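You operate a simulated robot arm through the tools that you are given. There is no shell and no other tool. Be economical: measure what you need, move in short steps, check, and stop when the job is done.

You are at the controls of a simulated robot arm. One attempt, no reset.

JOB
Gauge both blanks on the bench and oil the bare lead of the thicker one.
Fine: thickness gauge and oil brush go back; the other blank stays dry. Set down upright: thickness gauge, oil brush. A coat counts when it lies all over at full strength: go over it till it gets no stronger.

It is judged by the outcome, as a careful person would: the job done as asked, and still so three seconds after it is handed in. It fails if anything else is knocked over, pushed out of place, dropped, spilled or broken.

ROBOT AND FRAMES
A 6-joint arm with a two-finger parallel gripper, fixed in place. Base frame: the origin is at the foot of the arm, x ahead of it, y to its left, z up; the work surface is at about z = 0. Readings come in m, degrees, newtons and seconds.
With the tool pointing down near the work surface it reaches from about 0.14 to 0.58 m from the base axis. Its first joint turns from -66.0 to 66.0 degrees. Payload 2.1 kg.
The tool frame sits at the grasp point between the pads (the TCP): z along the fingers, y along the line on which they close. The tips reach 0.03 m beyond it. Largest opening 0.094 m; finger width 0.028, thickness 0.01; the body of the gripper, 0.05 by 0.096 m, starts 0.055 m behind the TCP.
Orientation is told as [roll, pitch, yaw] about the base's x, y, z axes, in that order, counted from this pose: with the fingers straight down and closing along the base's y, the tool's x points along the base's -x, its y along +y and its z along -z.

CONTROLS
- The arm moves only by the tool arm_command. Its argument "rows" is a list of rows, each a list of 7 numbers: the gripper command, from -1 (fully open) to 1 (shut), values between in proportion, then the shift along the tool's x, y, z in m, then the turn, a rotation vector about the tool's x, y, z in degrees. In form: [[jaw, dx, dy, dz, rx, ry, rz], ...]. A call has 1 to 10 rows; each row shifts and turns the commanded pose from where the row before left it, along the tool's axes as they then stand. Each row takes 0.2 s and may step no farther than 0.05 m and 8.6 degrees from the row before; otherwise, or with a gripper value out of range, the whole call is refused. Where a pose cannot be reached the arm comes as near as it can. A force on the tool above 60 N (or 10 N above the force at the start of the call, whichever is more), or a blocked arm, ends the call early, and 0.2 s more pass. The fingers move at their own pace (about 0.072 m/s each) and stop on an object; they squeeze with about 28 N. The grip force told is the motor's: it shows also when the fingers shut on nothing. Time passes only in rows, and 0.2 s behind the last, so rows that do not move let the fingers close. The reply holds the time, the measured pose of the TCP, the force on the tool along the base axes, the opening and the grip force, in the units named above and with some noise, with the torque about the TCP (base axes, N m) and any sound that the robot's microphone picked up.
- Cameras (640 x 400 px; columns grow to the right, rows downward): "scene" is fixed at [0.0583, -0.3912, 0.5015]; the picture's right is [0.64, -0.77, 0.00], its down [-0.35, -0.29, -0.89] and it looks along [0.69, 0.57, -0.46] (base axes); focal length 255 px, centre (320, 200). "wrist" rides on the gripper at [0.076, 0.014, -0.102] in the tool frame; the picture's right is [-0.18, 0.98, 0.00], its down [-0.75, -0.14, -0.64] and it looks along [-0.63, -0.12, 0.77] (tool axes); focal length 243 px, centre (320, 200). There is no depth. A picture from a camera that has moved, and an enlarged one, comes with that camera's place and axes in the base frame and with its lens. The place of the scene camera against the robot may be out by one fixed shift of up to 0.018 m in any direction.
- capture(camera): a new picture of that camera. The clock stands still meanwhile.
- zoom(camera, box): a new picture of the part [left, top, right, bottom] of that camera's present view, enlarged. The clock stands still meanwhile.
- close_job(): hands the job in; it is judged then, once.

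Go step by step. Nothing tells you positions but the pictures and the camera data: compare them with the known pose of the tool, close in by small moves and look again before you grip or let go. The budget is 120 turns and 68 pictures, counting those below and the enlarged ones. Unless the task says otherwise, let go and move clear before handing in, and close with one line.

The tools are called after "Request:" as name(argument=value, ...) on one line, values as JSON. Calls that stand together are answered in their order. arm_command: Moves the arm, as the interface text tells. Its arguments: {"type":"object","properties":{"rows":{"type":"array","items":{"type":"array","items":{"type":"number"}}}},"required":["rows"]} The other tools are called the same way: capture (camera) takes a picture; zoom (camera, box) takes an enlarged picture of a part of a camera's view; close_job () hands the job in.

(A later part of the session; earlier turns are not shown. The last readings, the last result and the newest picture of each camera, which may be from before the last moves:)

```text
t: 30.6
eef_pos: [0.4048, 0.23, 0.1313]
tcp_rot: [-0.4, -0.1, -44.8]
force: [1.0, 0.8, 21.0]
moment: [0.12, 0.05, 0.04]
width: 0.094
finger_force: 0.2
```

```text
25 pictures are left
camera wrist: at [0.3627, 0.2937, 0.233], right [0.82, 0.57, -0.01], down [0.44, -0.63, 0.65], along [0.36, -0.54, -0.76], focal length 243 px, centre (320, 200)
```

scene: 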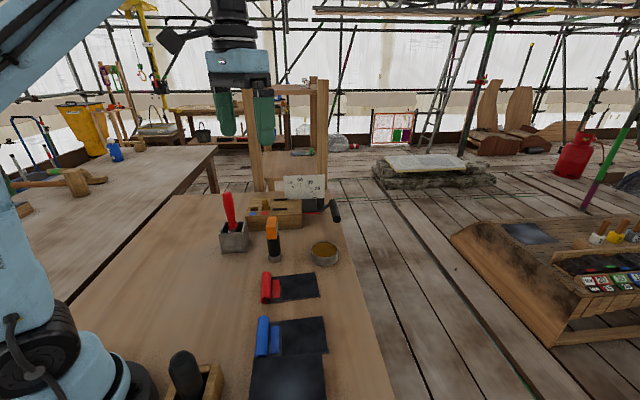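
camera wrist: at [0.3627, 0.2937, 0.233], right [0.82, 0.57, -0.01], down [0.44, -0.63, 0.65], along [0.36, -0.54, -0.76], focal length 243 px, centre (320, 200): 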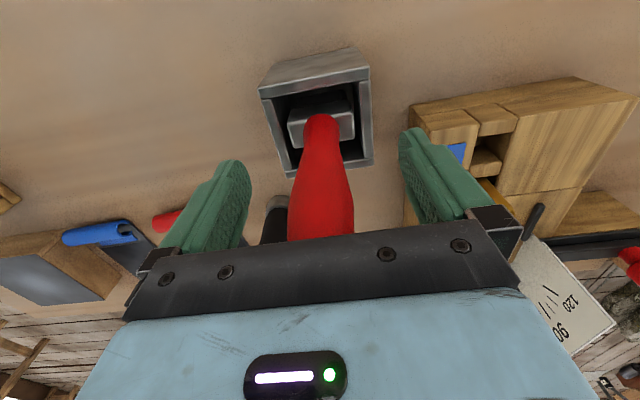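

The palm just touched the handle's top (21 N), so I rise a few mm, then close.

Request:
arm_command(rows=[[-1, 0, 0, -0.007, 0, 0, 0], [-0.2, 0, 0, 0, 0, 0, 0], [0.4, 0, 0, 0, 0, 0, 0], [1, 0, 0, 0, 0, 0, 0], [1, 0, 0, 0, 0, 0, 0], [1, 0, 0, 0, 0, 0, 0]])

Request:
zoom(camera="scene", box=[184, 160, 284, 260])

```text
t: 31.9
eef_pos: [0.4057, 0.2299, 0.1374]
tcp_rot: [-0.5, -0.2, -44.9]
force: [-0.8, 0.2, 0.2]
moment: [-0.04, -0.02, -0.03]
width: 0.0273
finger_force: 28.0
```

```text
4.00 times, centred on (234, 210) of scene
camera zoom: at [0.0583, -0.3912, 0.5015], right [0.64, -0.77, 0.0], down [-0.35, -0.29, -0.89], along [0.69, 0.57, -0.46], focal length 1019 px, centre (664, 160)
```

zoom: 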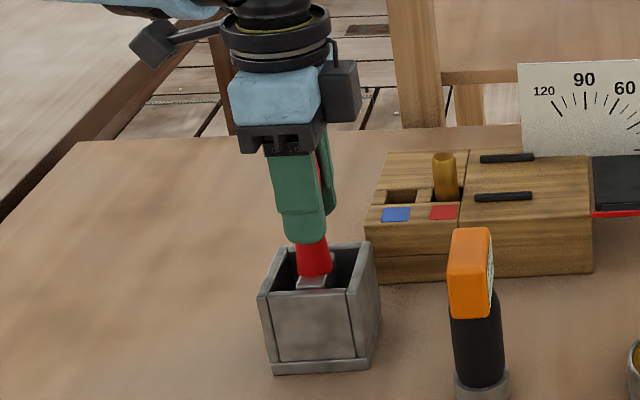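

Gripped at (0.4055, 0.230, 0.137). I lift straight up to clear the box and look at the tool's end.

Request:
arm_command(rows=[[1, 0, 0, -0.03, 0, 0, 0], [1, 0, 0, -0.04, 0, 0, 0], [1, 0, 0, -0.04, 0, 0, 0], [1, 0, 0, -0.03, 0, 0, 0], [1, 0, 0, 0, 0, 0, 0]])

Request:
zoom(camera="scene", box=[174, 130, 284, 260])

Request:
capture(camera="wrist")

```text
t: 33.1
eef_pos: [0.4031, 0.2293, 0.2775]
tcp_rot: [-0.5, -0.1, -44.9]
force: [0.5, 0.1, -1.4]
moment: [-0.01, 0.0, -0.01]
width: 0.0273
finger_force: 28.0
```

```text
3.08 times, centred on (229, 195) of scene
camera zoom: at [0.0583, -0.3912, 0.5015], right [0.64, -0.77, 0.0], down [-0.35, -0.29, -0.89], along [0.69, 0.57, -0.46], focal length 784 px, centre (600, 215)
```

zoom: 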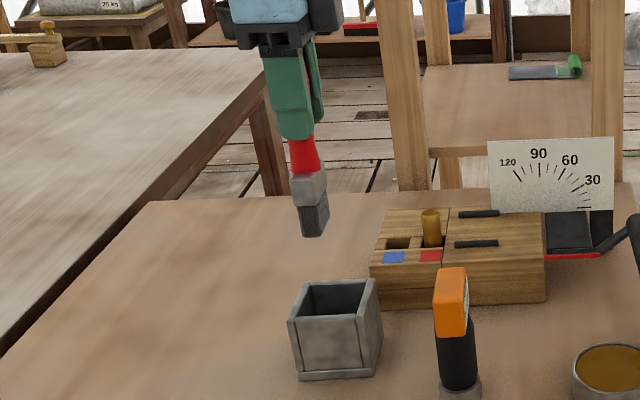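

```text
22 pictures are left
camera wrist: at [0.3613, 0.2936, 0.3791], right [0.82, 0.57, -0.01], down [0.44, -0.63, 0.65], along [0.36, -0.54, -0.76], focal length 243 px, centre (320, 200)
```

wrist: 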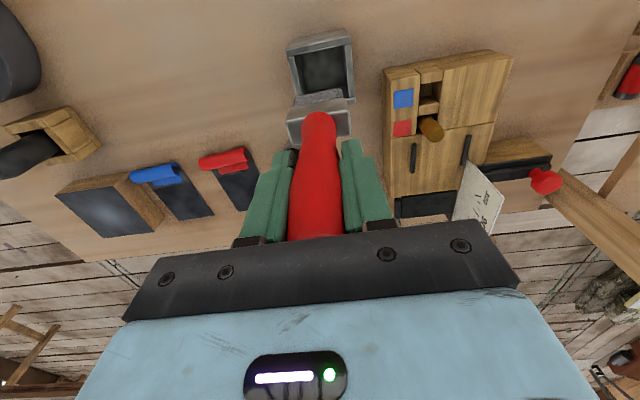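

It is a brush with dark bristles, so this is the oil brush. I raise it and carry it over the tin at about (0.535, -0.011).

Request:
arm_command(rows=[[1, 0, 0, -0.03, 0, 0, 0], [1, -0.0438, -0.0127, 0, 0, 0, 0], [1, -0.0438, -0.0127, 0, 0, 0, 0], [1, -0.0438, -0.0127, 0, 0, 0, 0], [1, -0.0438, -0.0127, 0, 0, 0, 0], [1, -0.0438, -0.0127, 0, 0, 0, 0], [1, -0.0438, -0.0127, 0, 0, 0, 0], [1, 0, 0, 0.04, 0, 0, 0], [1, 0, 0, 0.04, 0, 0, 0], [1, 0, 0, 0, 0, 0, 0]])

Request:
capture(camera="wrist")

Request:
zoom(camera="scene", box=[260, 170, 380, 290])

```text
t: 35.4
eef_pos: [0.5012, 0.0096, 0.2111]
tcp_rot: [-0.4, -0.2, -44.9]
force: [0.2, 0.0, 0.0]
moment: [-0.02, 0.0, -0.01]
width: 0.0272
finger_force: 28.0
out of reach, approached as far as the arm can: row 6, 7
```

```text
21 pictures are left
camera wrist: at [0.4595, 0.0741, 0.3128], right [0.82, 0.57, -0.01], down [0.44, -0.63, 0.65], along [0.36, -0.54, -0.76], focal length 243 px, centre (320, 200)
```

wrist: 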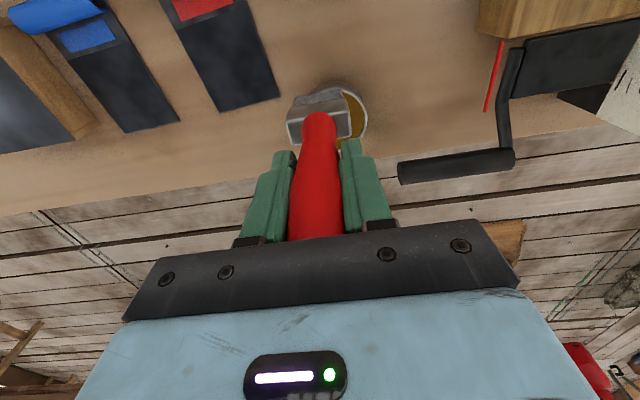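

```text
3.33 times, centred on (320, 230) of scene
camera zoom: at [0.0583, -0.3912, 0.5015], right [0.64, -0.77, 0.0], down [-0.35, -0.29, -0.89], along [0.69, 0.57, -0.46], focal length 849 px, centre (320, 100)
```

zoom: 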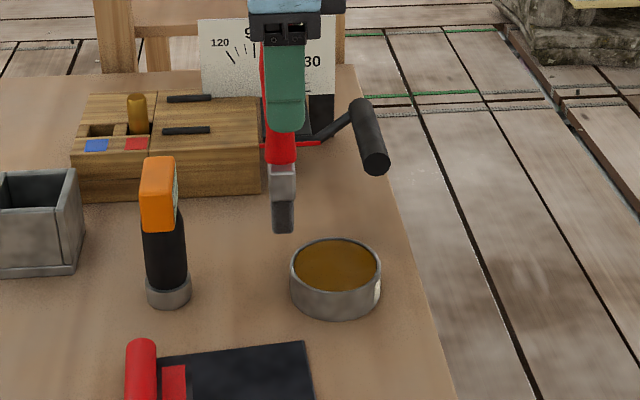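

Request:
arm_command(rows=[[1, -0.02, 0.0035, 0, 0, 0, 0], [1, -0.0196, 0.0035, 0, 0, 0, 0], [1, 0, 0, 0.015, 0, 0, 0], [1, 0, 0, 0, 0, 0, 0]])

Request:
capture(camera="wrist")

Request:
zoom(camera="scene", box=[280, 180, 370, 290])

```text
t: 36.4
eef_pos: [0.5367, -0.0134, 0.1971]
tcp_rot: [-0.5, -0.2, -44.9]
force: [-0.2, -0.1, -0.3]
moment: [0.03, -0.02, 0.01]
width: 0.0272
finger_force: 28.0
```

```text
19 pictures are left
camera wrist: at [0.4943, 0.0506, 0.2987], right [0.82, 0.57, -0.01], down [0.44, -0.63, 0.65], along [0.36, -0.54, -0.76], focal length 243 px, centre (320, 200)
```

wrist: 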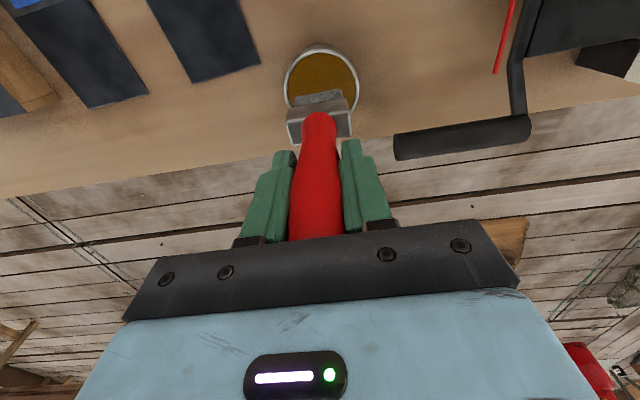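

```text
3.64 times, centred on (325, 235) of scene
camera zoom: at [0.0583, -0.3912, 0.5015], right [0.64, -0.77, 0.0], down [-0.35, -0.29, -0.89], along [0.69, 0.57, -0.46], focal length 926 px, centre (302, 73)
```

zoom: 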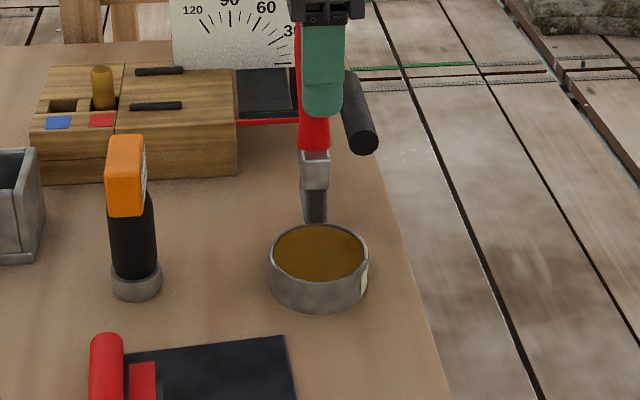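

The brush is over the oil (tin ~75 mm wide). I lower it into the oil gently.

Request:
arm_command(rows=[[1, 0.003, 0, 0.02, 0, 0, 0], [1, 0, 0, 0.015, 0, 0, 0], [1, 0, 0, 0, 0, 0, 0]])

Request:
zoom(camera="scene", box=[280, 200, 360, 280])

```text
t: 37.1
eef_pos: [0.5335, -0.0129, 0.1623]
tcp_rot: [-0.5, -0.2, -44.9]
force: [-0.3, -0.3, -0.3]
moment: [0.0, 0.01, 0.01]
width: 0.0269
finger_force: 28.4
```

```text
5.00 times, centred on (320, 240) of scene
camera zoom: at [0.0583, -0.3912, 0.5015], right [0.64, -0.77, 0.0], down [-0.35, -0.29, -0.89], along [0.69, 0.57, -0.46], focal length 1273 px, centre (320, 0)
```

zoom: 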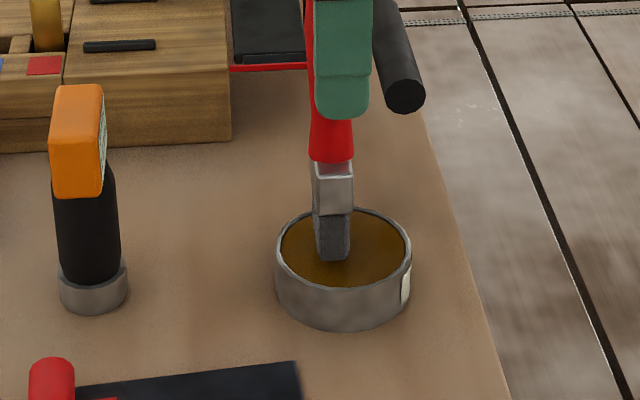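

Request:
arm_command(rows=[[1, 0, 0, 0.006, 0, 0, 0], [1, 0, 0, 0.004, 0, 0, 0], [1, 0, 0, 0.003, 0, 0, 0], [1, 0, 0, 0, 0, 0, 0]])

Request:
zoom(camera="scene", box=[280, 200, 360, 280])

```text
t: 38.1
eef_pos: [0.535, -0.0125, 0.1503]
tcp_rot: [-0.5, -0.3, -44.8]
force: [-1.8, 0.4, 25.1]
moment: [0.46, -0.26, 0.01]
width: 0.0271
finger_force: 28.4
```

```text
5.00 times, centred on (320, 240) of scene
camera zoom: at [0.0581, -0.3912, 0.5016], right [0.64, -0.77, 0.0], down [-0.35, -0.29, -0.89], along [0.69, 0.57, -0.46], focal length 1273 px, centre (320, 0)
```

zoom: 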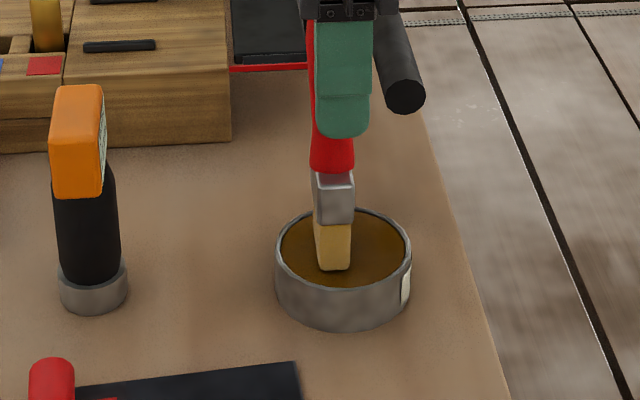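

The bristles turned amber: loaded. I lift, and carry the brush above the centre of the red blank's bare lead (about (0.406, -0.037), 81 × 93 mm), turning to align with it.

Request:
arm_command(rows=[[1, 0, 0, -0.01, 0, 0, 0], [1, 0, 0, -0.02, 0, 0, 0], [1, 0, 0, -0.03, 0, 0, 0], [1, 0, 0, 0, 0, 0, 0], [1, 0, 0, 0, 0, 0, 0], [1, 0.0245, -0.036, 0, 0, 0, 0], [1, 0.0245, -0.036, 0, 0, 0, 0], [1, 0.0245, -0.036, 0, 0, 0, 0], [1, 0, 0, 0.02, 0, 0, -4.4], [1, 0, 0, 0, 0, 0, 0]])

Request:
capture(camera="wrist")

Request:
zoom(camera="scene", box=[244, 200, 344, 320])

```text
t: 40.4
eef_pos: [0.4053, -0.0369, 0.1892]
tcp_rot: [-0.5, -0.2, -40.4]
force: [0.2, -0.2, -0.6]
moment: [-0.04, -0.03, -0.01]
width: 0.027
finger_force: 27.7
```

```text
15 pictures are left
camera wrist: at [0.3578, 0.0238, 0.2917], right [0.78, 0.63, -0.01], down [0.48, -0.59, 0.65], along [0.4, -0.51, -0.76], focal length 243 px, centre (320, 200)
```

wrist: 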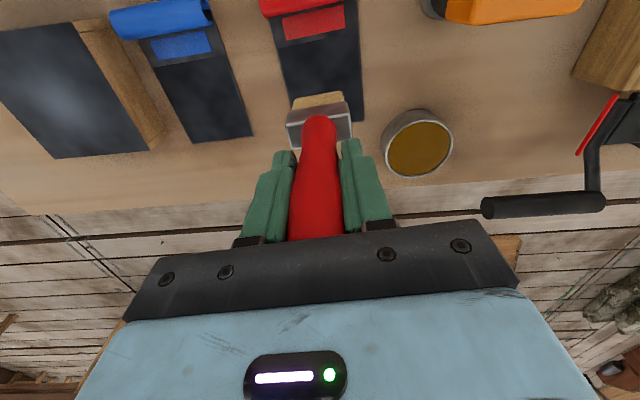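

```text
3.33 times, centred on (294, 260) of scene
camera zoom: at [0.0583, -0.3912, 0.5015], right [0.64, -0.77, 0.0], down [-0.35, -0.29, -0.89], along [0.69, 0.57, -0.46], focal length 849 px, centre (407, 0)
```

zoom: 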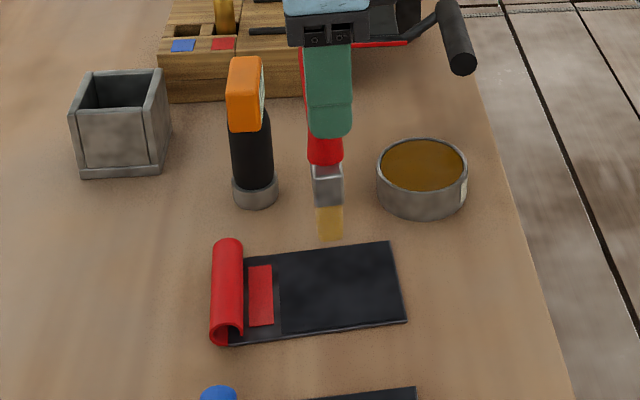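

Request:
arm_command(rows=[[1, -0.003, 0.0025, 0.02, 0, 0, 0], [1, 0, 0, 0.016, 0, 0, 0], [1, 0, 0, 0.004, 0, 0, 0], [1, 0, 0, 0, 0, 0, 0]])

Request:
zoom(camera="scene", box=[254, 220, 344, 310])

```text
t: 41.4
eef_pos: [0.4083, -0.0364, 0.1498]
tcp_rot: [-0.6, -0.2, -40.4]
force: [-0.8, 0.0, -0.3]
moment: [0.0, 0.03, 0.05]
width: 0.027
finger_force: 28.3
```

```text
4.44 times, centred on (299, 265) of scene
camera zoom: at [0.0583, -0.3912, 0.5015], right [0.64, -0.77, 0.0], down [-0.35, -0.29, -0.89], along [0.69, 0.57, -0.46], focal length 1132 px, centre (413, -89)
```

zoom: 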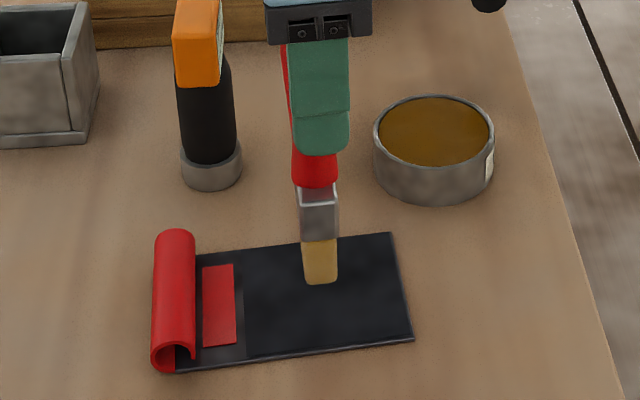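

Request:
arm_command(rows=[[1, 0, 0, 0.006, 0, 0, 0], [1, 0, 0, 0.001, 0, 0, 0], [1, 0, 0, 0.001, 0, 0, 0], [1, 0, 0, 0, 0, 0, 0]])

```text
t: 42.4
eef_pos: [0.4092, -0.0368, 0.1419]
tcp_rot: [-0.5, -0.2, -40.5]
force: [-0.4, -0.2, -0.9]
moment: [0.01, -0.02, 0.02]
width: 0.0273
finger_force: 28.3
```

Request:
arm_command(rows=[[1, 0, 0, 0.001, 0, 0, 0], [1, 0, 0, 0.001, 0, 0, 0], [1, 0, 0, 0, 0, 0, 0]])

```text
t: 43.1
eef_pos: [0.4085, -0.0358, 0.1395]
tcp_rot: [-0.5, -0.3, -40.4]
force: [0.2, 0.3, -1.0]
moment: [0.01, 0.0, -0.03]
width: 0.0271
finger_force: 28.2
```

Request:
arm_command(rows=[[1, 0, 0, 0.001, 0, 0, 0], [1, 0, 0, 0.001, 0, 0, 0], [1, 0, 0, 0, 0, 0, 0]])

```text
t: 44.0
eef_pos: [0.4092, -0.0364, 0.1383]
tcp_rot: [-0.6, -0.2, -40.5]
force: [0.0, 0.3, -0.6]
moment: [0.02, -0.01, 0.02]
width: 0.0268
finger_force: 28.1
```

Request:
arm_command(rows=[[1, 0, 0, 0.001, 0, 0, 0], [1, 0, 0, 0.001, 0, 0, 0], [1, 0, 0, 0, 0, 0, 0]])

Request:
zoom(camera="scene", box=[254, 220, 344, 310])

```text
t: 44.8
eef_pos: [0.4097, -0.0368, 0.1359]
tcp_rot: [-0.5, -0.2, -40.4]
force: [0.0, 1.1, 0.2]
moment: [-0.01, -0.04, 0.02]
width: 0.0269
finger_force: 28.1
```

```text
4.44 times, centred on (299, 265) of scene
camera zoom: at [0.0583, -0.3912, 0.5015], right [0.64, -0.77, 0.0], down [-0.35, -0.29, -0.89], along [0.69, 0.57, -0.46], focal length 1132 px, centre (413, -89)
```

zoom: 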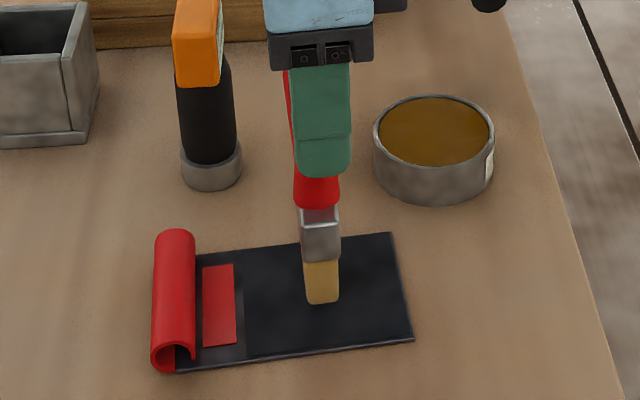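

Request:
arm_command(rows=[[1, 0, 0, 0.001, 0, 0, 0], [1, 0, 0, 0.001, 0, 0, 0], [1, 0, 0, 0.001, 0, 0, 0], [1, 0, 0, 0, 0, 0, 0]])

```text
t: 45.8
eef_pos: [0.4096, -0.0372, 0.1331]
tcp_rot: [-0.5, -0.2, -40.4]
force: [0.5, -0.5, -0.6]
moment: [-0.03, -0.02, 0.03]
width: 0.0272
finger_force: 28.4
```

Request:
arm_command(rows=[[1, 0, 0, 0.001, 0, 0, 0], [1, 0, 0, 0.001, 0, 0, 0], [1, 0, 0, 0, 0, 0, 0]])

```text
t: 46.5
eef_pos: [0.4096, -0.0374, 0.1314]
tcp_rot: [-0.5, -0.2, -40.4]
force: [0.9, -0.1, -1.2]
moment: [0.0, -0.04, 0.02]
width: 0.027
finger_force: 28.6
```

Request:
arm_command(rows=[[1, 0, 0, 0.001, 0, 0, 0], [1, 0, 0, 0.001, 0, 0, 0], [1, 0, 0, 0, 0, 0, 0]])

Request:
zoom(camera="scene", box=[254, 220, 344, 310])

```text
t: 47.4
eef_pos: [0.4094, -0.037, 0.1286]
tcp_rot: [-0.5, -0.2, -40.4]
force: [0.2, -0.1, -0.8]
moment: [0.02, 0.02, 0.0]
width: 0.027
finger_force: 28.3
```

```text
4.44 times, centred on (299, 265) of scene
camera zoom: at [0.0583, -0.3912, 0.5015], right [0.64, -0.77, 0.0], down [-0.35, -0.29, -0.89], along [0.69, 0.57, -0.46], focal length 1132 px, centre (413, -89)
```

zoom: 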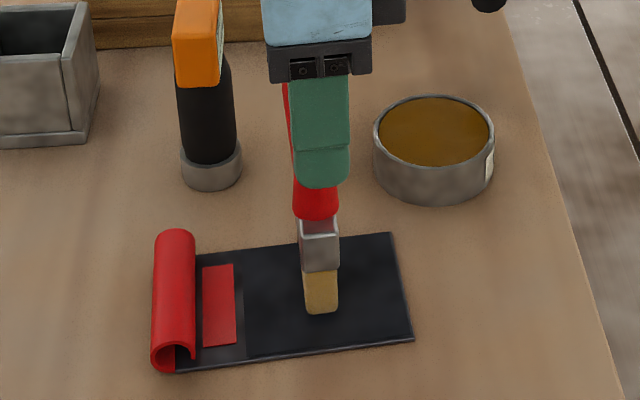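

Request:
arm_command(rows=[[1, 0, 0, 0.001, 0, 0, 0], [1, 0, 0, 0.001, 0, 0, 0], [1, 0, 0, 0, 0, 0, 0]])

```text
t: 48.1
eef_pos: [0.4091, -0.0369, 0.1273]
tcp_rot: [-0.5, -0.2, -40.4]
force: [-0.1, -0.3, -0.8]
moment: [0.0, 0.0, -0.02]
width: 0.0268
finger_force: 28.0
```

Request:
arm_command(rows=[[1, 0, 0, 0.001, 0, 0, 0], [1, 0, 0, 0.001, 0, 0, 0], [1, 0, 0, 0, 0, 0, 0]])

```text
t: 49.0
eef_pos: [0.4096, -0.0377, 0.1242]
tcp_rot: [-0.5, -0.2, -40.5]
force: [-1.5, -0.5, 25.2]
moment: [0.32, -0.25, 0.02]
width: 0.0269
finger_force: 28.3
```

Contact at TCP z ≈ 0.125. I ease to a lighter touch before stroking.

Request:
arm_command(rows=[[1, 0, 0, -0.0005, 0, 0, 0], [1, 0, 0, 0, 0, 0, 0]])

```text
t: 49.5
eef_pos: [0.4098, -0.0376, 0.1257]
tcp_rot: [-0.5, -0.2, -40.4]
force: [-1.0, -2.5, 8.7]
moment: [-0.02, -0.18, 0.03]
width: 0.0271
finger_force: 27.8
```

Light contact, 9 N. A short stroke along the sheet, then check that the coat goes on and the blank stays put.

Request:
arm_command(rows=[[1, -0.008, 0, 0, 0, 0, 0], [1, -0.009, 0, 0, 0, 0, 0], [1, -0.009, 0, 0, 0, 0, 0], [1, 0.009, 0, 0, 0, 0, 0], [1, 0.009, 0, 0, 0, 0, 0], [1, 0.008, 0, 0, 0, 0, 0]])

Request:
zoom(camera="scene", box=[254, 220, 344, 310])

```text
t: 51.0
eef_pos: [0.4099, -0.0378, 0.1249]
tcp_rot: [-0.5, -0.2, -40.4]
force: [2.0, -1.4, 4.3]
moment: [-0.23, -0.17, -0.1]
width: 0.0269
finger_force: 28.4
```

```text
4.44 times, centred on (299, 265) of scene
camera zoom: at [0.0583, -0.3912, 0.5015], right [0.64, -0.77, 0.0], down [-0.35, -0.29, -0.89], along [0.69, 0.57, -0.46], focal length 1132 px, centre (413, -89)
```

zoom: 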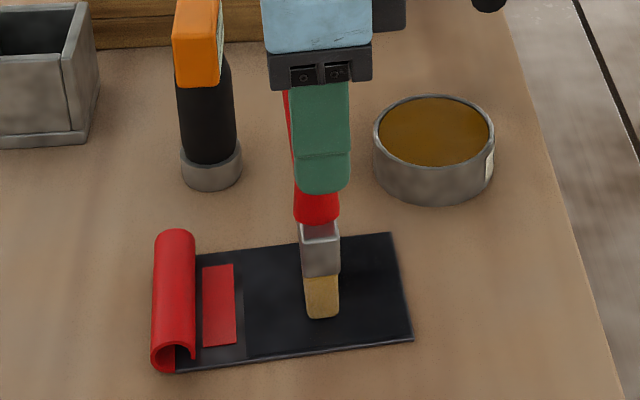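

The blank stays put. Now I brush the whole bare area in overlapping passes.

Request:
arm_command(rows=[[1, -0.013, 0.007, 0.0002, 0, 0, 0], [1, -0.013, 0.007, 0, 0, 0, 0], [1, -0.013, 0.006, 0, 0, 0, 0], [1, 0.0118, 0, 0, 0, 0, 0], [1, 0.0118, 0, 0, 0, 0, 0], [1, 0.0118, 0, 0, 0, 0, 0], [1, 0.0118, 0, 0, 0, 0, 0], [1, 0.0118, 0, 0, 0, 0, 0], [1, 0.0118, 0, 0, 0, 0, 0], [1, 0, -0.0135, 0, 0, 0, 0]])

Request:
zoom(camera="scene", box=[254, 220, 344, 310])

```text
t: 53.1
eef_pos: [0.3901, -0.0106, 0.1242]
tcp_rot: [-0.3, -0.2, -40.3]
force: [1.7, 2.8, 8.0]
moment: [0.42, -0.36, 0.03]
width: 0.0271
finger_force: 27.9
```

```text
4.44 times, centred on (299, 265) of scene
camera zoom: at [0.0583, -0.3912, 0.5015], right [0.64, -0.77, 0.0], down [-0.35, -0.29, -0.89], along [0.69, 0.57, -0.46], focal length 1132 px, centre (413, -89)
```

zoom: 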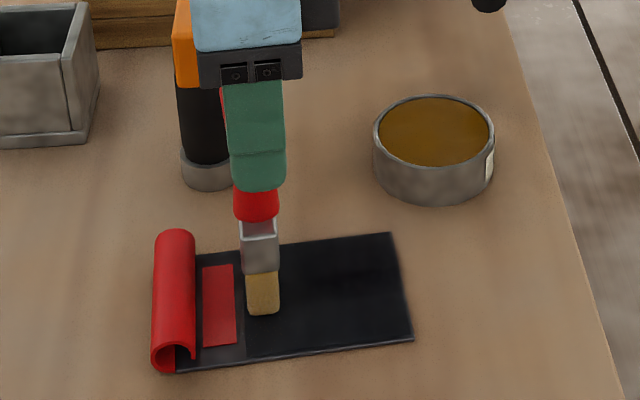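

Request:
arm_command(rows=[[1, -0.0118, 0, 0, 0, 0, 0], [1, -0.0118, 0, 0, 0, 0, 0], [1, -0.0118, 0, 0, 0, 0, 0], [1, -0.0118, 0, 0, 0, 0, 0], [1, -0.0118, 0, 0, 0, 0, 0], [1, -0.0118, 0, 0, 0, 0, 0], [1, 0, -0.0135, 0, 0, 0, 0], [1, 0.0118, 0, 0, 0, 0, 0], [1, 0.0118, 0, 0, 0, 0, 0], [1, 0.0118, 0, 0, 0, 0, 0]])

Request:
arm_command(rows=[[1, 0.0118, 0, 0, 0, 0, 0], [1, 0.0118, 0, 0, 0, 0, 0], [1, 0.0118, 0, 0, 0, 0, 0], [1, 0, -0.013, 0, 0, 0, 0], [1, -0.0118, 0, 0, 0, 0, 0], [1, -0.0118, 0, 0, 0, 0, 0], [1, -0.0118, 0, 0, 0, 0, 0], [1, -0.0118, 0, 0, 0, 0, 0], [1, -0.0118, 0, 0, 0, 0, 0], [1, -0.0118, 0, 0, 0, 0, 0]])

```text
t: 55.4
eef_pos: [0.4052, -0.0446, 0.1264]
tcp_rot: [-0.5, -0.2, -40.4]
force: [0.1, -0.1, 0.0]
moment: [-0.01, -0.02, 0.01]
width: 0.0269
finger_force: 28.0
```

```text
t: 57.5
eef_pos: [0.4255, -0.0766, 0.1249]
tcp_rot: [-0.5, -0.2, -40.5]
force: [-0.6, 2.4, 4.6]
moment: [0.32, 0.0, 0.02]
width: 0.0272
finger_force: 27.7
```

Second coat round in reverse, a touch firmer.

Request:
arm_command(rows=[[1, 0.0118, 0, 0.0004, 0, 0, 0], [1, 0.0118, 0, 0, 0, 0, 0], [1, 0.0118, 0, 0, 0, 0, 0], [1, 0.0118, 0, 0, 0, 0, 0], [1, 0.0118, 0, 0, 0, 0, 0], [1, 0.0118, 0, 0, 0, 0, 0], [1, 0, 0.013, 0, 0, 0, 0], [1, -0.0118, 0, 0, 0, 0, 0], [1, -0.0118, 0, 0, 0, 0, 0], [1, -0.0118, 0, 0, 0, 0, 0]])

Request:
arm_command(rows=[[1, -0.0118, 0, 0, 0, 0, 0], [1, -0.0118, 0, 0, 0, 0, 0], [1, -0.0118, 0, 0, 0, 0, 0], [1, 0, 0.0135, 0, 0, 0, 0], [1, 0.0118, 0, 0, 0, 0, 0], [1, 0.0118, 0, 0, 0, 0, 0], [1, 0.0118, 0, 0, 0, 0, 0], [1, 0.0118, 0, 0, 0, 0, 0], [1, 0.0118, 0, 0, 0, 0, 0], [1, 0.0118, 0, 0, 0, 0, 0]])

Request:
arm_command(rows=[[1, 0, 0.0135, 0, 0, 0, 0], [1, -0.0118, 0, 0, 0, 0, 0], [1, -0.0118, 0, 0, 0, 0, 0], [1, -0.0118, 0, 0, 0, 0, 0], [1, -0.0118, 0, 0, 0, 0, 0], [1, -0.0118, 0, 0, 0, 0, 0], [1, -0.0118, 0, 0, 0, 0, 0], [1, 0, 0, -0.02, 0, 0, 0], [1, 0, 0, -0.04, 0, 0, 0], [1, -0.03, 0.03, 0, 0, 0, 0]])

Request:
zoom(camera="scene", box=[254, 250, 344, 350])

```text
t: 59.8
eef_pos: [0.4062, -0.0429, 0.1277]
tcp_rot: [-0.5, -0.2, -40.4]
force: [-0.1, -0.2, -0.1]
moment: [0.0, 0.0, -0.01]
width: 0.0268
finger_force: 27.5
```

```text
t: 62.0
eef_pos: [0.3887, -0.0119, 0.1265]
tcp_rot: [-0.5, -0.2, -40.4]
force: [1.1, -0.1, -0.7]
moment: [0.01, -0.02, 0.01]
width: 0.0269
finger_force: 28.0
```

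```text
t: 64.2
eef_pos: [0.4951, -0.041, 0.1835]
tcp_rot: [-0.5, -0.2, -40.4]
force: [-0.3, 0.0, 0.0]
moment: [0.0, 0.03, -0.01]
width: 0.0273
finger_force: 27.9
```

```text
4.00 times, centred on (299, 300) of scene
camera zoom: at [0.0582, -0.3912, 0.5015], right [0.64, -0.77, 0.0], down [-0.35, -0.29, -0.89], along [0.69, 0.57, -0.46], focal length 1019 px, centre (404, -200)
```

zoom: 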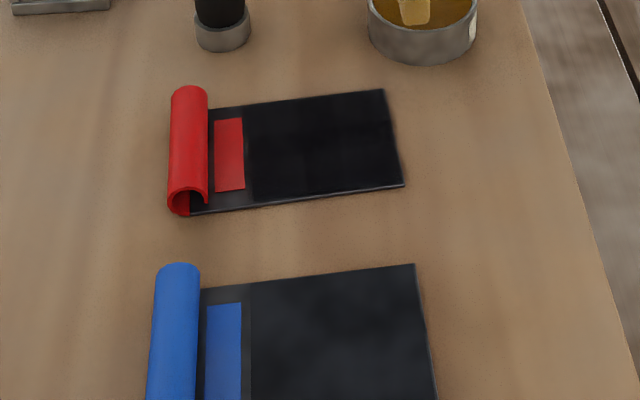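

The coat darkens the lead but isn't even yet. I reload the brush and go over it again.

Request:
arm_command(rows=[[1, -0.005, 0.024, 0, 0, 0, 0], [1, -0.005, 0.024, 0, 0, 0, 0], [1, 0, 0, 0.015, 0, 0, 0], [1, 0, 0, 0.012, 0, 0, 0], [1, 0, 0, 0.003, 0, 0, 0], [1, 0, 0, 0.001, 0, 0, 0], [1, 0, 0, 0, 0, 0, 0]])

```text
t: 65.8
eef_pos: [0.5342, -0.0125, 0.1532]
tcp_rot: [-0.5, -0.1, -40.4]
force: [-0.1, -0.3, 0.2]
moment: [-0.01, 0.01, 0.02]
width: 0.0267
finger_force: 28.1
```

Request:
arm_command(rows=[[1, 0, 0, 0.001, 0, 0, 0], [1, 0, 0, 0.001, 0, 0, 0], [1, 0, 0, 0.001, 0, 0, 0], [1, 0, 0, 0, 0, 0, 0]])

```text
t: 66.8
eef_pos: [0.5328, -0.0133, 0.1512]
tcp_rot: [-0.3, -0.2, -40.4]
force: [1.8, 1.4, 26.2]
moment: [0.62, -0.47, 0.0]
width: 0.0273
finger_force: 27.9
```

Request:
arm_command(rows=[[1, 0, 0, -0.02, 0, 0, 0], [1, 0, 0, -0.03, 0, 0, 0], [1, 0, 0, 0, 0, 0, 0], [1, 0.0195, -0.0395, 0, 0, 0, 0], [1, 0.0195, -0.0395, 0, 0, 0, 0], [1, 0, 0, 0.03, 0, 0, 0], [1, 0, 0, 0.03, 0, 0, 0], [1, 0, 0, 0.01, 0, 0, 0], [1, 0, 0, 0, 0, 0, 0]])

```text
t: 68.8
eef_pos: [0.4512, -0.0481, 0.1304]
tcp_rot: [-0.6, -0.2, -40.3]
force: [-0.1, -0.4, -0.8]
moment: [-0.01, -0.01, 0.0]
width: 0.0269
finger_force: 28.0
```

Request:
arm_command(rows=[[1, 0, 0, 0.002, 0, 0, 0], [1, 0, 0, 0.001, 0, 0, 0], [1, 0, 0, 0.001, 0, 0, 0], [1, 0, 0, 0, 0, 0, 0]])

```text
t: 69.8
eef_pos: [0.452, -0.0488, 0.1268]
tcp_rot: [-0.5, -0.2, -40.4]
force: [-1.2, -0.5, -0.7]
moment: [-0.01, 0.01, 0.0]
width: 0.0269
finger_force: 27.8
```

Request:
arm_command(rows=[[1, 0, 0, 0.0007, 0, 0, 0], [1, 0, 0, 0.0007, 0, 0, 0], [1, 0, 0, 0, 0, 0, 0]])

```text
t: 70.5
eef_pos: [0.4508, -0.0473, 0.1265]
tcp_rot: [-0.4, -0.1, -40.4]
force: [1.3, 0.1, 13.1]
moment: [0.28, -0.39, -0.02]
width: 0.0271
finger_force: 28.2
```

Request:
arm_command(rows=[[1, 0.0118, 0, 0.0001, 0, 0, 0], [1, 0.0118, 0, 0, 0, 0, 0], [1, 0.0118, 0, 0.0001, 0, 0, 0], [1, 0.0118, 0, 0, 0, 0, 0], [1, 0.0118, 0, 0.0001, 0, 0, 0], [1, 0.0118, 0, 0, 0, 0, 0]])

```text
t: 72.0
eef_pos: [0.3986, -0.0027, 0.1243]
tcp_rot: [-0.5, -0.2, -40.4]
force: [4.3, -4.7, 16.5]
moment: [-0.26, -0.59, 0.04]
width: 0.0262
finger_force: 28.2
```

Request:
arm_command(rows=[[1, 0, -0.0135, 0, 0, 0, 0], [1, -0.0118, 0, 0, 0, 0, 0], [1, -0.0118, 0, -0.0001, 0, 0, 0], [1, -0.0118, 0, 0, 0, 0, 0], [1, -0.0118, 0, -0.0001, 0, 0, 0], [1, -0.0118, 0, 0, 0, 0, 0], [1, -0.0118, 0, 0, 0, 0, 0]])

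```text
t: 73.5
eef_pos: [0.4431, -0.0584, 0.126]
tcp_rot: [-0.5, -0.3, -40.4]
force: [0.8, -0.7, -0.3]
moment: [0.03, -0.06, 0.03]
width: 0.0264
finger_force: 28.1
```

Request:
arm_command(rows=[[1, 0, 0, 0.0006, 0, 0, 0], [1, 0, 0, 0.0003, 0, 0, 0], [1, 0, 0, 0, 0, 0, 0]])

```text
t: 74.3
eef_pos: [0.4435, -0.0575, 0.124]
tcp_rot: [-0.5, -0.1, -40.4]
force: [-1.1, -1.0, 7.6]
moment: [-0.08, 0.16, 0.03]
width: 0.0266
finger_force: 27.8
```

Request:
arm_command(rows=[[1, 0.0118, 0, 0.0001, 0, 0, 0], [1, 0.0118, 0, 0, 0, 0, 0], [1, 0.0118, 0, 0.0001, 0, 0, 0], [1, 0.0118, 0, 0, 0, 0, 0], [1, 0.0118, 0, 0, 0, 0, 0], [1, 0.0118, 0, 0, 0, 0, 0]])

```text
t: 75.8
eef_pos: [0.3897, -0.0124, 0.1245]
tcp_rot: [-0.4, -0.2, -40.4]
force: [2.7, -2.8, 11.2]
moment: [-0.48, -0.24, 0.06]
width: 0.0263
finger_force: 27.5
```

Request:
arm_command(rows=[[1, 0, -0.0135, 0.0002, 0, 0, 0], [1, -0.0118, 0, 0.0001, 0, 0, 0], [1, -0.0118, 0, 0, 0, 0, 0], [1, -0.0118, 0, 0.0001, 0, 0, 0], [1, -0.0118, 0, 0, 0, 0, 0], [1, -0.0118, 0, 0.0001, 0, 0, 0], [1, -0.0118, 0, 0, 0, 0, 0]])

```text
t: 77.3
eef_pos: [0.4337, -0.0693, 0.1235]
tcp_rot: [-0.4, 0.0, -40.4]
force: [-6.1, 3.6, 17.5]
moment: [0.56, 0.73, 0.04]
width: 0.0262
finger_force: 28.1
```

Request:
arm_command(rows=[[1, 0, -0.013, 0, 0, 0, 0], [1, 0.0118, 0, 0, 0, 0, 0], [1, 0.0118, 0, 0, 0, 0, 0], [1, 0.0118, 0, 0, 0, 0, 0], [1, 0.0118, 0, 0, 0, 0, 0], [1, 0.0118, 0, 0, 0, 0, 0], [1, 0.0118, 0, 0, 0, 0, 0]])

Request:
arm_command(rows=[[1, -0.0118, 0, 0.0001, 0, 0, 0], [1, -0.0118, 0, 0, 0, 0, 0], [1, -0.0118, 0, 0.0001, 0, 0, 0], [1, -0.0118, 0, 0, 0, 0, 0], [1, -0.0118, 0, 0, 0, 0, 0], [1, -0.0118, 0, 0, 0, 0, 0]])

Request:
zoom(camera="scene", box=[254, 250, 344, 320])

```text
t: 79.0
eef_pos: [0.3723, -0.0324, 0.1247]
tcp_rot: [-0.6, -0.2, -40.4]
force: [0.0, -0.3, -0.7]
moment: [0.01, 0.0, -0.01]
width: 0.0262
finger_force: 27.9
```

```text
t: 80.3
eef_pos: [0.4276, -0.0784, 0.1243]
tcp_rot: [-0.5, -0.2, -40.5]
force: [0.2, -0.1, -1.6]
moment: [-0.01, 0.0, 0.05]
width: 0.0261
finger_force: 27.7
```

```text
5.71 times, centred on (299, 285) of scene
camera zoom: at [0.0583, -0.3912, 0.5015], right [0.64, -0.77, 0.0], down [-0.35, -0.29, -0.89], along [0.69, 0.57, -0.46], focal length 1455 px, centre (440, -286)
```

zoom: 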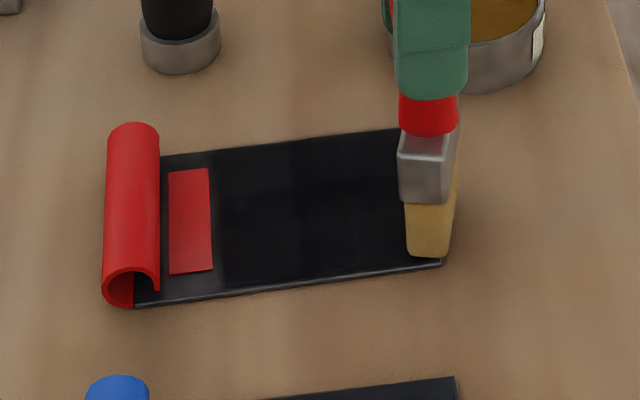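

Near edge still needs about 5 mm more and a firmer touch; I shift there and regain contact.

Request:
arm_command(rows=[[1, 0.002, -0.005, 0.0005, 0, 0, 0], [1, 0, 0, 0.0003, 0, 0, 0], [1, 0, 0, 0, 0, 0, 0]])

```text
t: 81.2
eef_pos: [0.4224, -0.0828, 0.1247]
tcp_rot: [-0.5, -0.2, -40.5]
force: [-1.5, -0.5, -1.4]
moment: [-0.04, 0.02, -0.01]
width: 0.0263
finger_force: 28.2
```

Request:
arm_command(rows=[[1, 0, 0, 0.0005, 0, 0, 0], [1, 0, 0, 0, 0, 0, 0]])

```text
t: 81.8
eef_pos: [0.4217, -0.0814, 0.1234]
tcp_rot: [-0.4, -0.2, -40.4]
force: [1.1, 0.2, 20.1]
moment: [-0.02, -0.02, -0.03]
width: 0.0263
finger_force: 28.2
```

Request:
arm_command(rows=[[1, 0.0118, 0, 0, 0, 0, 0], [1, 0.0118, 0, 0.0001, 0, 0, 0], [1, 0.0118, 0, 0, 0, 0, 0], [1, 0.0118, 0, 0.0001, 0, 0, 0], [1, 0.0118, 0, 0, 0, 0, 0], [1, 0.0118, 0, 0.0001, 0, 0, 0]])

Request:
arm_command(rows=[[1, -0.0118, 0, 0, 0, 0, 0], [1, -0.0118, 0, 0, 0, 0, 0], [1, -0.0118, 0, 0, 0, 0, 0], [1, -0.0118, 0, 0, 0, 0, 0], [1, -0.0118, 0, 0, 0, 0, 0], [1, -0.0118, 0, 0, 0, 0, 0]])

```text
t: 83.2
eef_pos: [0.3673, -0.0349, 0.1235]
tcp_rot: [-0.4, -0.4, -40.4]
force: [10.9, -9.3, 46.9]
moment: [-1.85, -1.0, 0.24]
width: 0.0268
finger_force: 27.9
```

```text
t: 84.0
eef_pos: [0.3938, -0.0566, 0.1228]
tcp_rot: [-0.5, 0.5, -40.1]
force: [-1.8, 0.9, 20.7]
moment: [0.22, -0.2, 0.04]
width: 0.0265
finger_force: 27.4
stopped in row 4: the force on the tool passed its limit at 61 N (the readings are from after the stop); the commanded pose is now the measured one
```

Too firm there; I lift off and inspect.

Request:
arm_command(rows=[[1, 0, 0, -0.02, 0, 0, 0], [1, 0, 0, -0.04, 0, 0, 0], [1, -0.03, 0.03, 0, 0, 0, 0], [1, -0.02, 0.035, 0, 0, 0, 0], [1, -0.01, 0.03, 0, 0, 0, 0], [1, 0, 0, 0, 0, 0, 0]])

Request:
zoom(camera="scene", box=[254, 220, 344, 320])

Request:
capture(camera="wrist")

```text
t: 85.4
eef_pos: [0.5034, -0.0206, 0.1824]
tcp_rot: [-0.4, 0.3, -40.2]
force: [0.4, 0.2, -1.3]
moment: [-0.01, -0.01, 0.0]
width: 0.0262
finger_force: 27.8
```

```text
4.00 times, centred on (299, 270) of scene
camera zoom: at [0.0583, -0.3912, 0.5015], right [0.64, -0.77, 0.0], down [-0.35, -0.29, -0.89], along [0.69, 0.57, -0.46], focal length 1019 px, centre (404, -80)
```

zoom: 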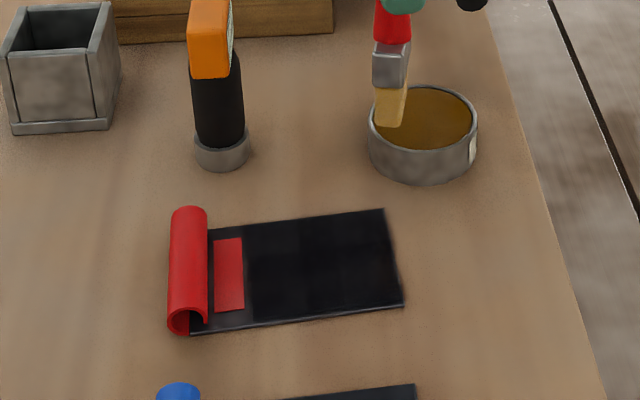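

```text
5 pictures are left
camera wrist: at [0.4562, 0.0392, 0.2841], right [0.78, 0.63, -0.01], down [0.49, -0.59, 0.64], along [0.4, -0.5, -0.77], focal length 243 px, centre (320, 200)
```

wrist: 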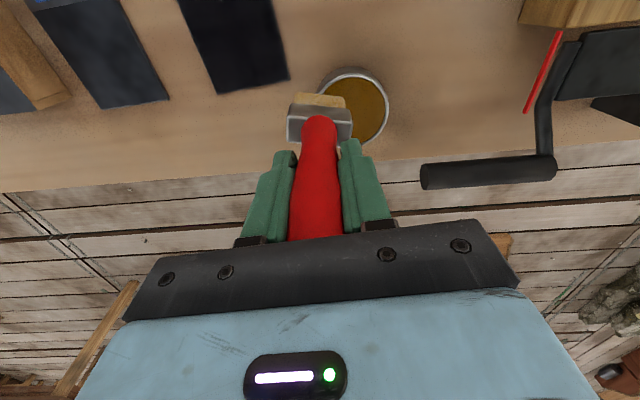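

The blank has not moved and the coat is nearly even. I do another careful round with force checks each pass.

Request:
arm_command(rows=[[1, 0.0107, -0.0263, 0, -0.25, -0.45, 0], [1, 0.0107, -0.0263, 0, 0, 0, 0], [1, 0, 0, 0.03, 0, 0, 0], [1, 0, 0, 0.02, 0, 0, 0], [1, 0, 0, 0.003, 0, 0, 0], [1, 0, 0, 0, 0, 0, 0]])

```text
t: 86.8
eef_pos: [0.4501, -0.0478, 0.1279]
tcp_rot: [-0.1, -0.1, -40.3]
force: [0.1, 0.0, -1.4]
moment: [0.02, 0.01, -0.01]
width: 0.0264
finger_force: 27.6
```

Request:
arm_command(rows=[[1, 0, 0, 0.0012, 0, 0, 0], [1, 0, 0, 0.0007, 0, 0, 0], [1, 0, 0, 0, 0, 0, 0]])

```text
t: 87.6
eef_pos: [0.451, -0.0477, 0.1271]
tcp_rot: [-0.2, -0.1, -40.2]
force: [0.0, -0.5, -0.3]
moment: [-0.02, -0.03, -0.01]
width: 0.0261
finger_force: 27.8
```

Request:
arm_command(rows=[[1, 0, 0, 0.0006, 0, 0, 0], [1, 0, 0, 0.0003, 0, 0, 0], [1, 0, 0, 0, 0, 0, 0]])

```text
t: 88.4
eef_pos: [0.4512, -0.049, 0.1265]
tcp_rot: [-0.3, -0.1, -40.2]
force: [0.5, 0.1, -0.2]
moment: [-0.01, 0.01, 0.0]
width: 0.0262
finger_force: 28.0
```

Request:
arm_command(rows=[[1, 0, 0, 0.0006, 0, 0, 0], [1, 0, 0, 0.0003, 0, 0, 0], [1, 0, 0, 0, 0, 0, 0]])

```text
t: 89.2
eef_pos: [0.4528, -0.0487, 0.1251]
tcp_rot: [-0.2, -0.1, -40.2]
force: [-0.5, 0.3, -0.2]
moment: [-0.03, -0.02, 0.0]
width: 0.0262
finger_force: 28.5
```

Request:
arm_command(rows=[[1, 0, 0, 0.0005, 0, 0, 0], [1, 0, 0, 0.0003, 0, 0, 0], [1, 0, 0, 0, 0, 0, 0]])

```text
t: 90.0
eef_pos: [0.4506, -0.0488, 0.1231]
tcp_rot: [-0.2, -0.1, -40.3]
force: [-0.8, 0.1, -0.7]
moment: [-0.02, -0.01, 0.01]
width: 0.0264
finger_force: 27.8
```

Request:
arm_command(rows=[[1, 0, 0, 0.0005, 0, 0, 0], [1, 0, 0, 0.0003, 0, 0, 0], [1, 0, 0, 0, 0, 0, 0]])

```text
t: 90.8
eef_pos: [0.4519, -0.0485, 0.123]
tcp_rot: [-0.2, -0.2, -40.1]
force: [-0.4, -0.8, 0.9]
moment: [0.01, 0.0, -0.03]
width: 0.0264
finger_force: 28.1
```

Request:
arm_command(rows=[[1, 0, 0, 0.0004, 0, 0, 0], [1, 0, 0, 0, 0, 0, 0]])

```text
t: 91.4
eef_pos: [0.4521, -0.0478, 0.1244]
tcp_rot: [-0.1, -0.2, -40.1]
force: [1.2, 0.8, 12.5]
moment: [0.2, -0.24, 0.01]
width: 0.0264
finger_force: 28.4
```

Request:
arm_command(rows=[[1, 0.0118, 0, 0, 0, 0, 0], [1, 0.0118, 0, 0, 0, 0, 0], [1, 0.0118, 0, 0, 0, 0, 0], [1, 0.0118, 0, 0, 0, 0, 0], [1, 0.0118, 0, 0, 0, 0, 0], [1, 0.0118, 0, 0, 0, 0, 0]])

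```text
t: 92.8
eef_pos: [0.3977, -0.003, 0.1234]
tcp_rot: [-0.1, -0.1, -40.2]
force: [7.1, -7.0, 31.6]
moment: [-0.48, -0.76, -0.03]
width: 0.0263
finger_force: 27.6
```

Request:
arm_command(rows=[[1, 0, 0, -0.0004, 0, 0, 0], [1, 0, -0.01, 0, 0, 0, 0], [1, -0.0118, 0, 0, 0, 0, 0], [1, -0.0118, 0, 0.0001, 0, 0, 0], [1, -0.0118, 0, 0, 0, 0, 0], [1, -0.0118, 0, 0.0001, 0, 0, 0], [1, -0.0118, 0, 0, 0, 0, 0], [1, -0.0118, 0, 0.0001, 0, 0, 0]])

```text
t: 94.6
eef_pos: [0.4453, -0.0551, 0.1247]
tcp_rot: [-0.3, 0.0, -40.3]
force: [0.1, 0.0, -0.4]
moment: [0.0, 0.01, 0.02]
width: 0.0263
finger_force: 27.4
```

Request:
arm_command(rows=[[1, 0, 0, 0.0005, 0, 0, 0], [1, 0, 0, 0, 0, 0, 0]])

```text
t: 95.2
eef_pos: [0.4455, -0.0569, 0.1241]
tcp_rot: [-0.3, -0.1, -40.3]
force: [-0.3, -0.8, 8.3]
moment: [-0.09, 0.08, 0.0]
width: 0.026
finger_force: 28.4
```

Request:
arm_command(rows=[[1, 0.0118, 0, 0, 0, 0, 0], [1, 0.0118, 0, 0, 0, 0, 0], [1, 0.0118, 0, -0.0001, 0, 0, 0], [1, 0.0118, 0, 0, 0, 0, 0], [1, 0.0118, 0, -0.0001, 0, 0, 0], [1, 0.0118, 0, 0, 0, 0, 0]])

```text
t: 96.6
eef_pos: [0.3921, -0.0119, 0.1238]
tcp_rot: [-0.2, -0.3, -40.2]
force: [10.6, -8.3, 48.0]
moment: [-1.69, -0.73, 0.27]
width: 0.0266
finger_force: 27.7
```

Dragging along the pads' pivot tilts the brush; I'll switch to strokes along the closing axis instead. First ease off.

Request:
arm_command(rows=[[1, 0, 0, -0.0012, 0, 0, 0], [1, 0, 0, 0, 0, 0, 0]])

```text
t: 97.2
eef_pos: [0.3912, -0.0083, 0.1234]
tcp_rot: [-0.2, 0.1, -40.3]
force: [3.2, -2.6, 20.2]
moment: [-0.7, -0.06, 0.05]
width: 0.0264
finger_force: 27.4
```

Request:
arm_command(rows=[[1, 0, 0, -0.0003, 0, 0, 0], [1, 0, 0.01, 0, 0, 0, 0], [1, 0, -0.011, 0, 0, 0, 0], [1, 0, -0.011, 0, 0, 0, 0], [1, 0, -0.011, 0, 0, 0, 0], [1, 0, -0.011, 0, 0, 0, 0]])

```text
t: 98.6
eef_pos: [0.3686, -0.0366, 0.1243]
tcp_rot: [-0.2, 0.0, -40.3]
force: [6.5, 7.1, 27.6]
moment: [0.45, -0.52, 0.01]
width: 0.0264
finger_force: 27.6
```

Request:
arm_command(rows=[[1, 0, 0, -0.0004, 0, 0, 0], [1, -0.0118, 0, 0, 0, 0, 0], [1, 0, 0.011, 0, 0, 0, 0], [1, 0, 0.011, 0, 0, 0, 0], [1, 0, 0.011, 0, 0, 0, 0], [1, 0, 0.011, 0, 0, 0, 0]])

```text
t: 100.0
eef_pos: [0.4057, -0.0106, 0.1235]
tcp_rot: [-0.3, 0.0, -40.3]
force: [-5.9, -7.4, 25.1]
moment: [-1.3, 1.09, 0.03]
width: 0.0264
finger_force: 28.1
```

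Request:
arm_command(rows=[[1, -0.0118, 0, -0.0001, 0, 0, 0], [1, 0, -0.011, 0, 0, 0, 0], [1, 0, -0.011, 0, 0, 0, 0], [1, 0, -0.011, 0, 0, 0, 0], [1, 0, -0.011, 0, 0, 0, 0]])

```text
t: 101.2
eef_pos: [0.3861, -0.0509, 0.1246]
tcp_rot: [-0.2, -0.1, -40.3]
force: [-1.5, 0.1, -0.5]
moment: [0.01, -0.02, -0.01]
width: 0.026
finger_force: 27.9
```

Request:
arm_command(rows=[[1, 0, 0, 0.0006, 0, 0, 0], [1, 0, 0, 0, 0, 0, 0]])

```text
t: 101.8
eef_pos: [0.3873, -0.0517, 0.1244]
tcp_rot: [-0.2, -0.1, -40.3]
force: [0.4, 0.5, -0.5]
moment: [-0.01, 0.04, 0.01]
width: 0.0263
finger_force: 27.9
```

Request:
arm_command(rows=[[1, 0, 0, 0.0005, 0, 0, 0], [1, 0, 0, 0, 0, 0, 0]])

```text
t: 102.4
eef_pos: [0.3872, -0.0514, 0.1234]
tcp_rot: [-0.1, -0.1, -40.2]
force: [1.3, 0.1, 20.0]
moment: [-0.17, 0.26, 0.0]
width: 0.0263
finger_force: 28.3
```

Request:
arm_command(rows=[[1, 0, 0.011, 0, 0, 0, 0], [1, 0, 0.011, -0.0001, 0, 0, 0], [1, 0, 0.011, 0, 0, 0, 0], [1, 0, 0.011, -0.0001, 0, 0, 0], [1, -0.0118, 0, 0, 0, 0, 0]])

```text
t: 103.6
eef_pos: [0.4235, -0.025, 0.1234]
tcp_rot: [0.0, 0.0, -40.3]
force: [-4.7, 3.7, 13.9]
moment: [0.42, 0.85, -0.11]
width: 0.0266
finger_force: 28.2
```

Request:
arm_command(rows=[[1, 0, -0.011, 0.0001, 0, 0, 0], [1, 0, -0.011, 0.0001, 0, 0, 0], [1, 0, -0.011, 0.0001, 0, 0, 0], [1, 0, -0.011, 0.0001, 0, 0, 0]])

```text
t: 104.6
eef_pos: [0.3945, -0.0586, 0.1239]
tcp_rot: [-0.2, 0.0, -40.1]
force: [1.7, 1.6, 5.8]
moment: [0.18, -0.12, 0.0]
width: 0.0261
finger_force: 28.0
```

Request:
arm_command(rows=[[1, -0.0118, 0, 0.0003, 0, 0, 0], [1, 0, 0.011, 0, 0, 0, 0], [1, 0, 0.011, 0, 0, 0, 0], [1, 0, 0.011, 0, 0, 0, 0], [1, 0, 0.011, 0, 0, 0, 0]])

```text
t: 105.8
eef_pos: [0.4338, -0.0339, 0.1242]
tcp_rot: [-0.2, -0.1, -40.3]
force: [-2.0, -2.1, 5.1]
moment: [-0.24, 0.32, 0.03]
width: 0.0263
finger_force: 28.3
```

Request:
arm_command(rows=[[1, -0.0118, 0, 0.0003, 0, 0, 0], [1, 0, -0.011, 0.0001, 0, 0, 0], [1, 0, -0.011, 0.0001, 0, 0, 0], [1, 0, -0.011, 0.0001, 0, 0, 0], [1, 0, -0.011, 0.0001, 0, 0, 0]])

```text
t: 107.0
eef_pos: [0.4147, -0.0753, 0.1227]
tcp_rot: [0.1, -0.1, -40.1]
force: [11.6, 12.8, 46.8]
moment: [1.25, -0.38, -0.18]
width: 0.0263
finger_force: 28.3
```

Request:
arm_command(rows=[[1, 0, 0, -0.001, 0, 0, 0], [1, -0.0118, 0, 0, 0, 0, 0]])

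```text
t: 107.6
eef_pos: [0.4224, -0.0843, 0.1238]
tcp_rot: [-0.4, 0.2, -40.3]
force: [-8.1, 3.5, 22.1]
moment: [0.74, 0.66, 0.12]
width: 0.0262
finger_force: 28.1
```

Request:
arm_command(rows=[[1, 0, 0.011, 0, 0, 0, 0], [1, 0, 0.011, 0, 0, 0, 0], [1, 0, 0.011, 0, 0, 0, 0], [1, 0, 0.011, 0, 0, 0, 0]])

```text
t: 108.6
eef_pos: [0.451, -0.0491, 0.1232]
tcp_rot: [-0.2, -0.1, -40.2]
force: [-1.0, -1.8, 2.2]
moment: [-0.07, 0.05, 0.01]
width: 0.0261
finger_force: 28.2
```

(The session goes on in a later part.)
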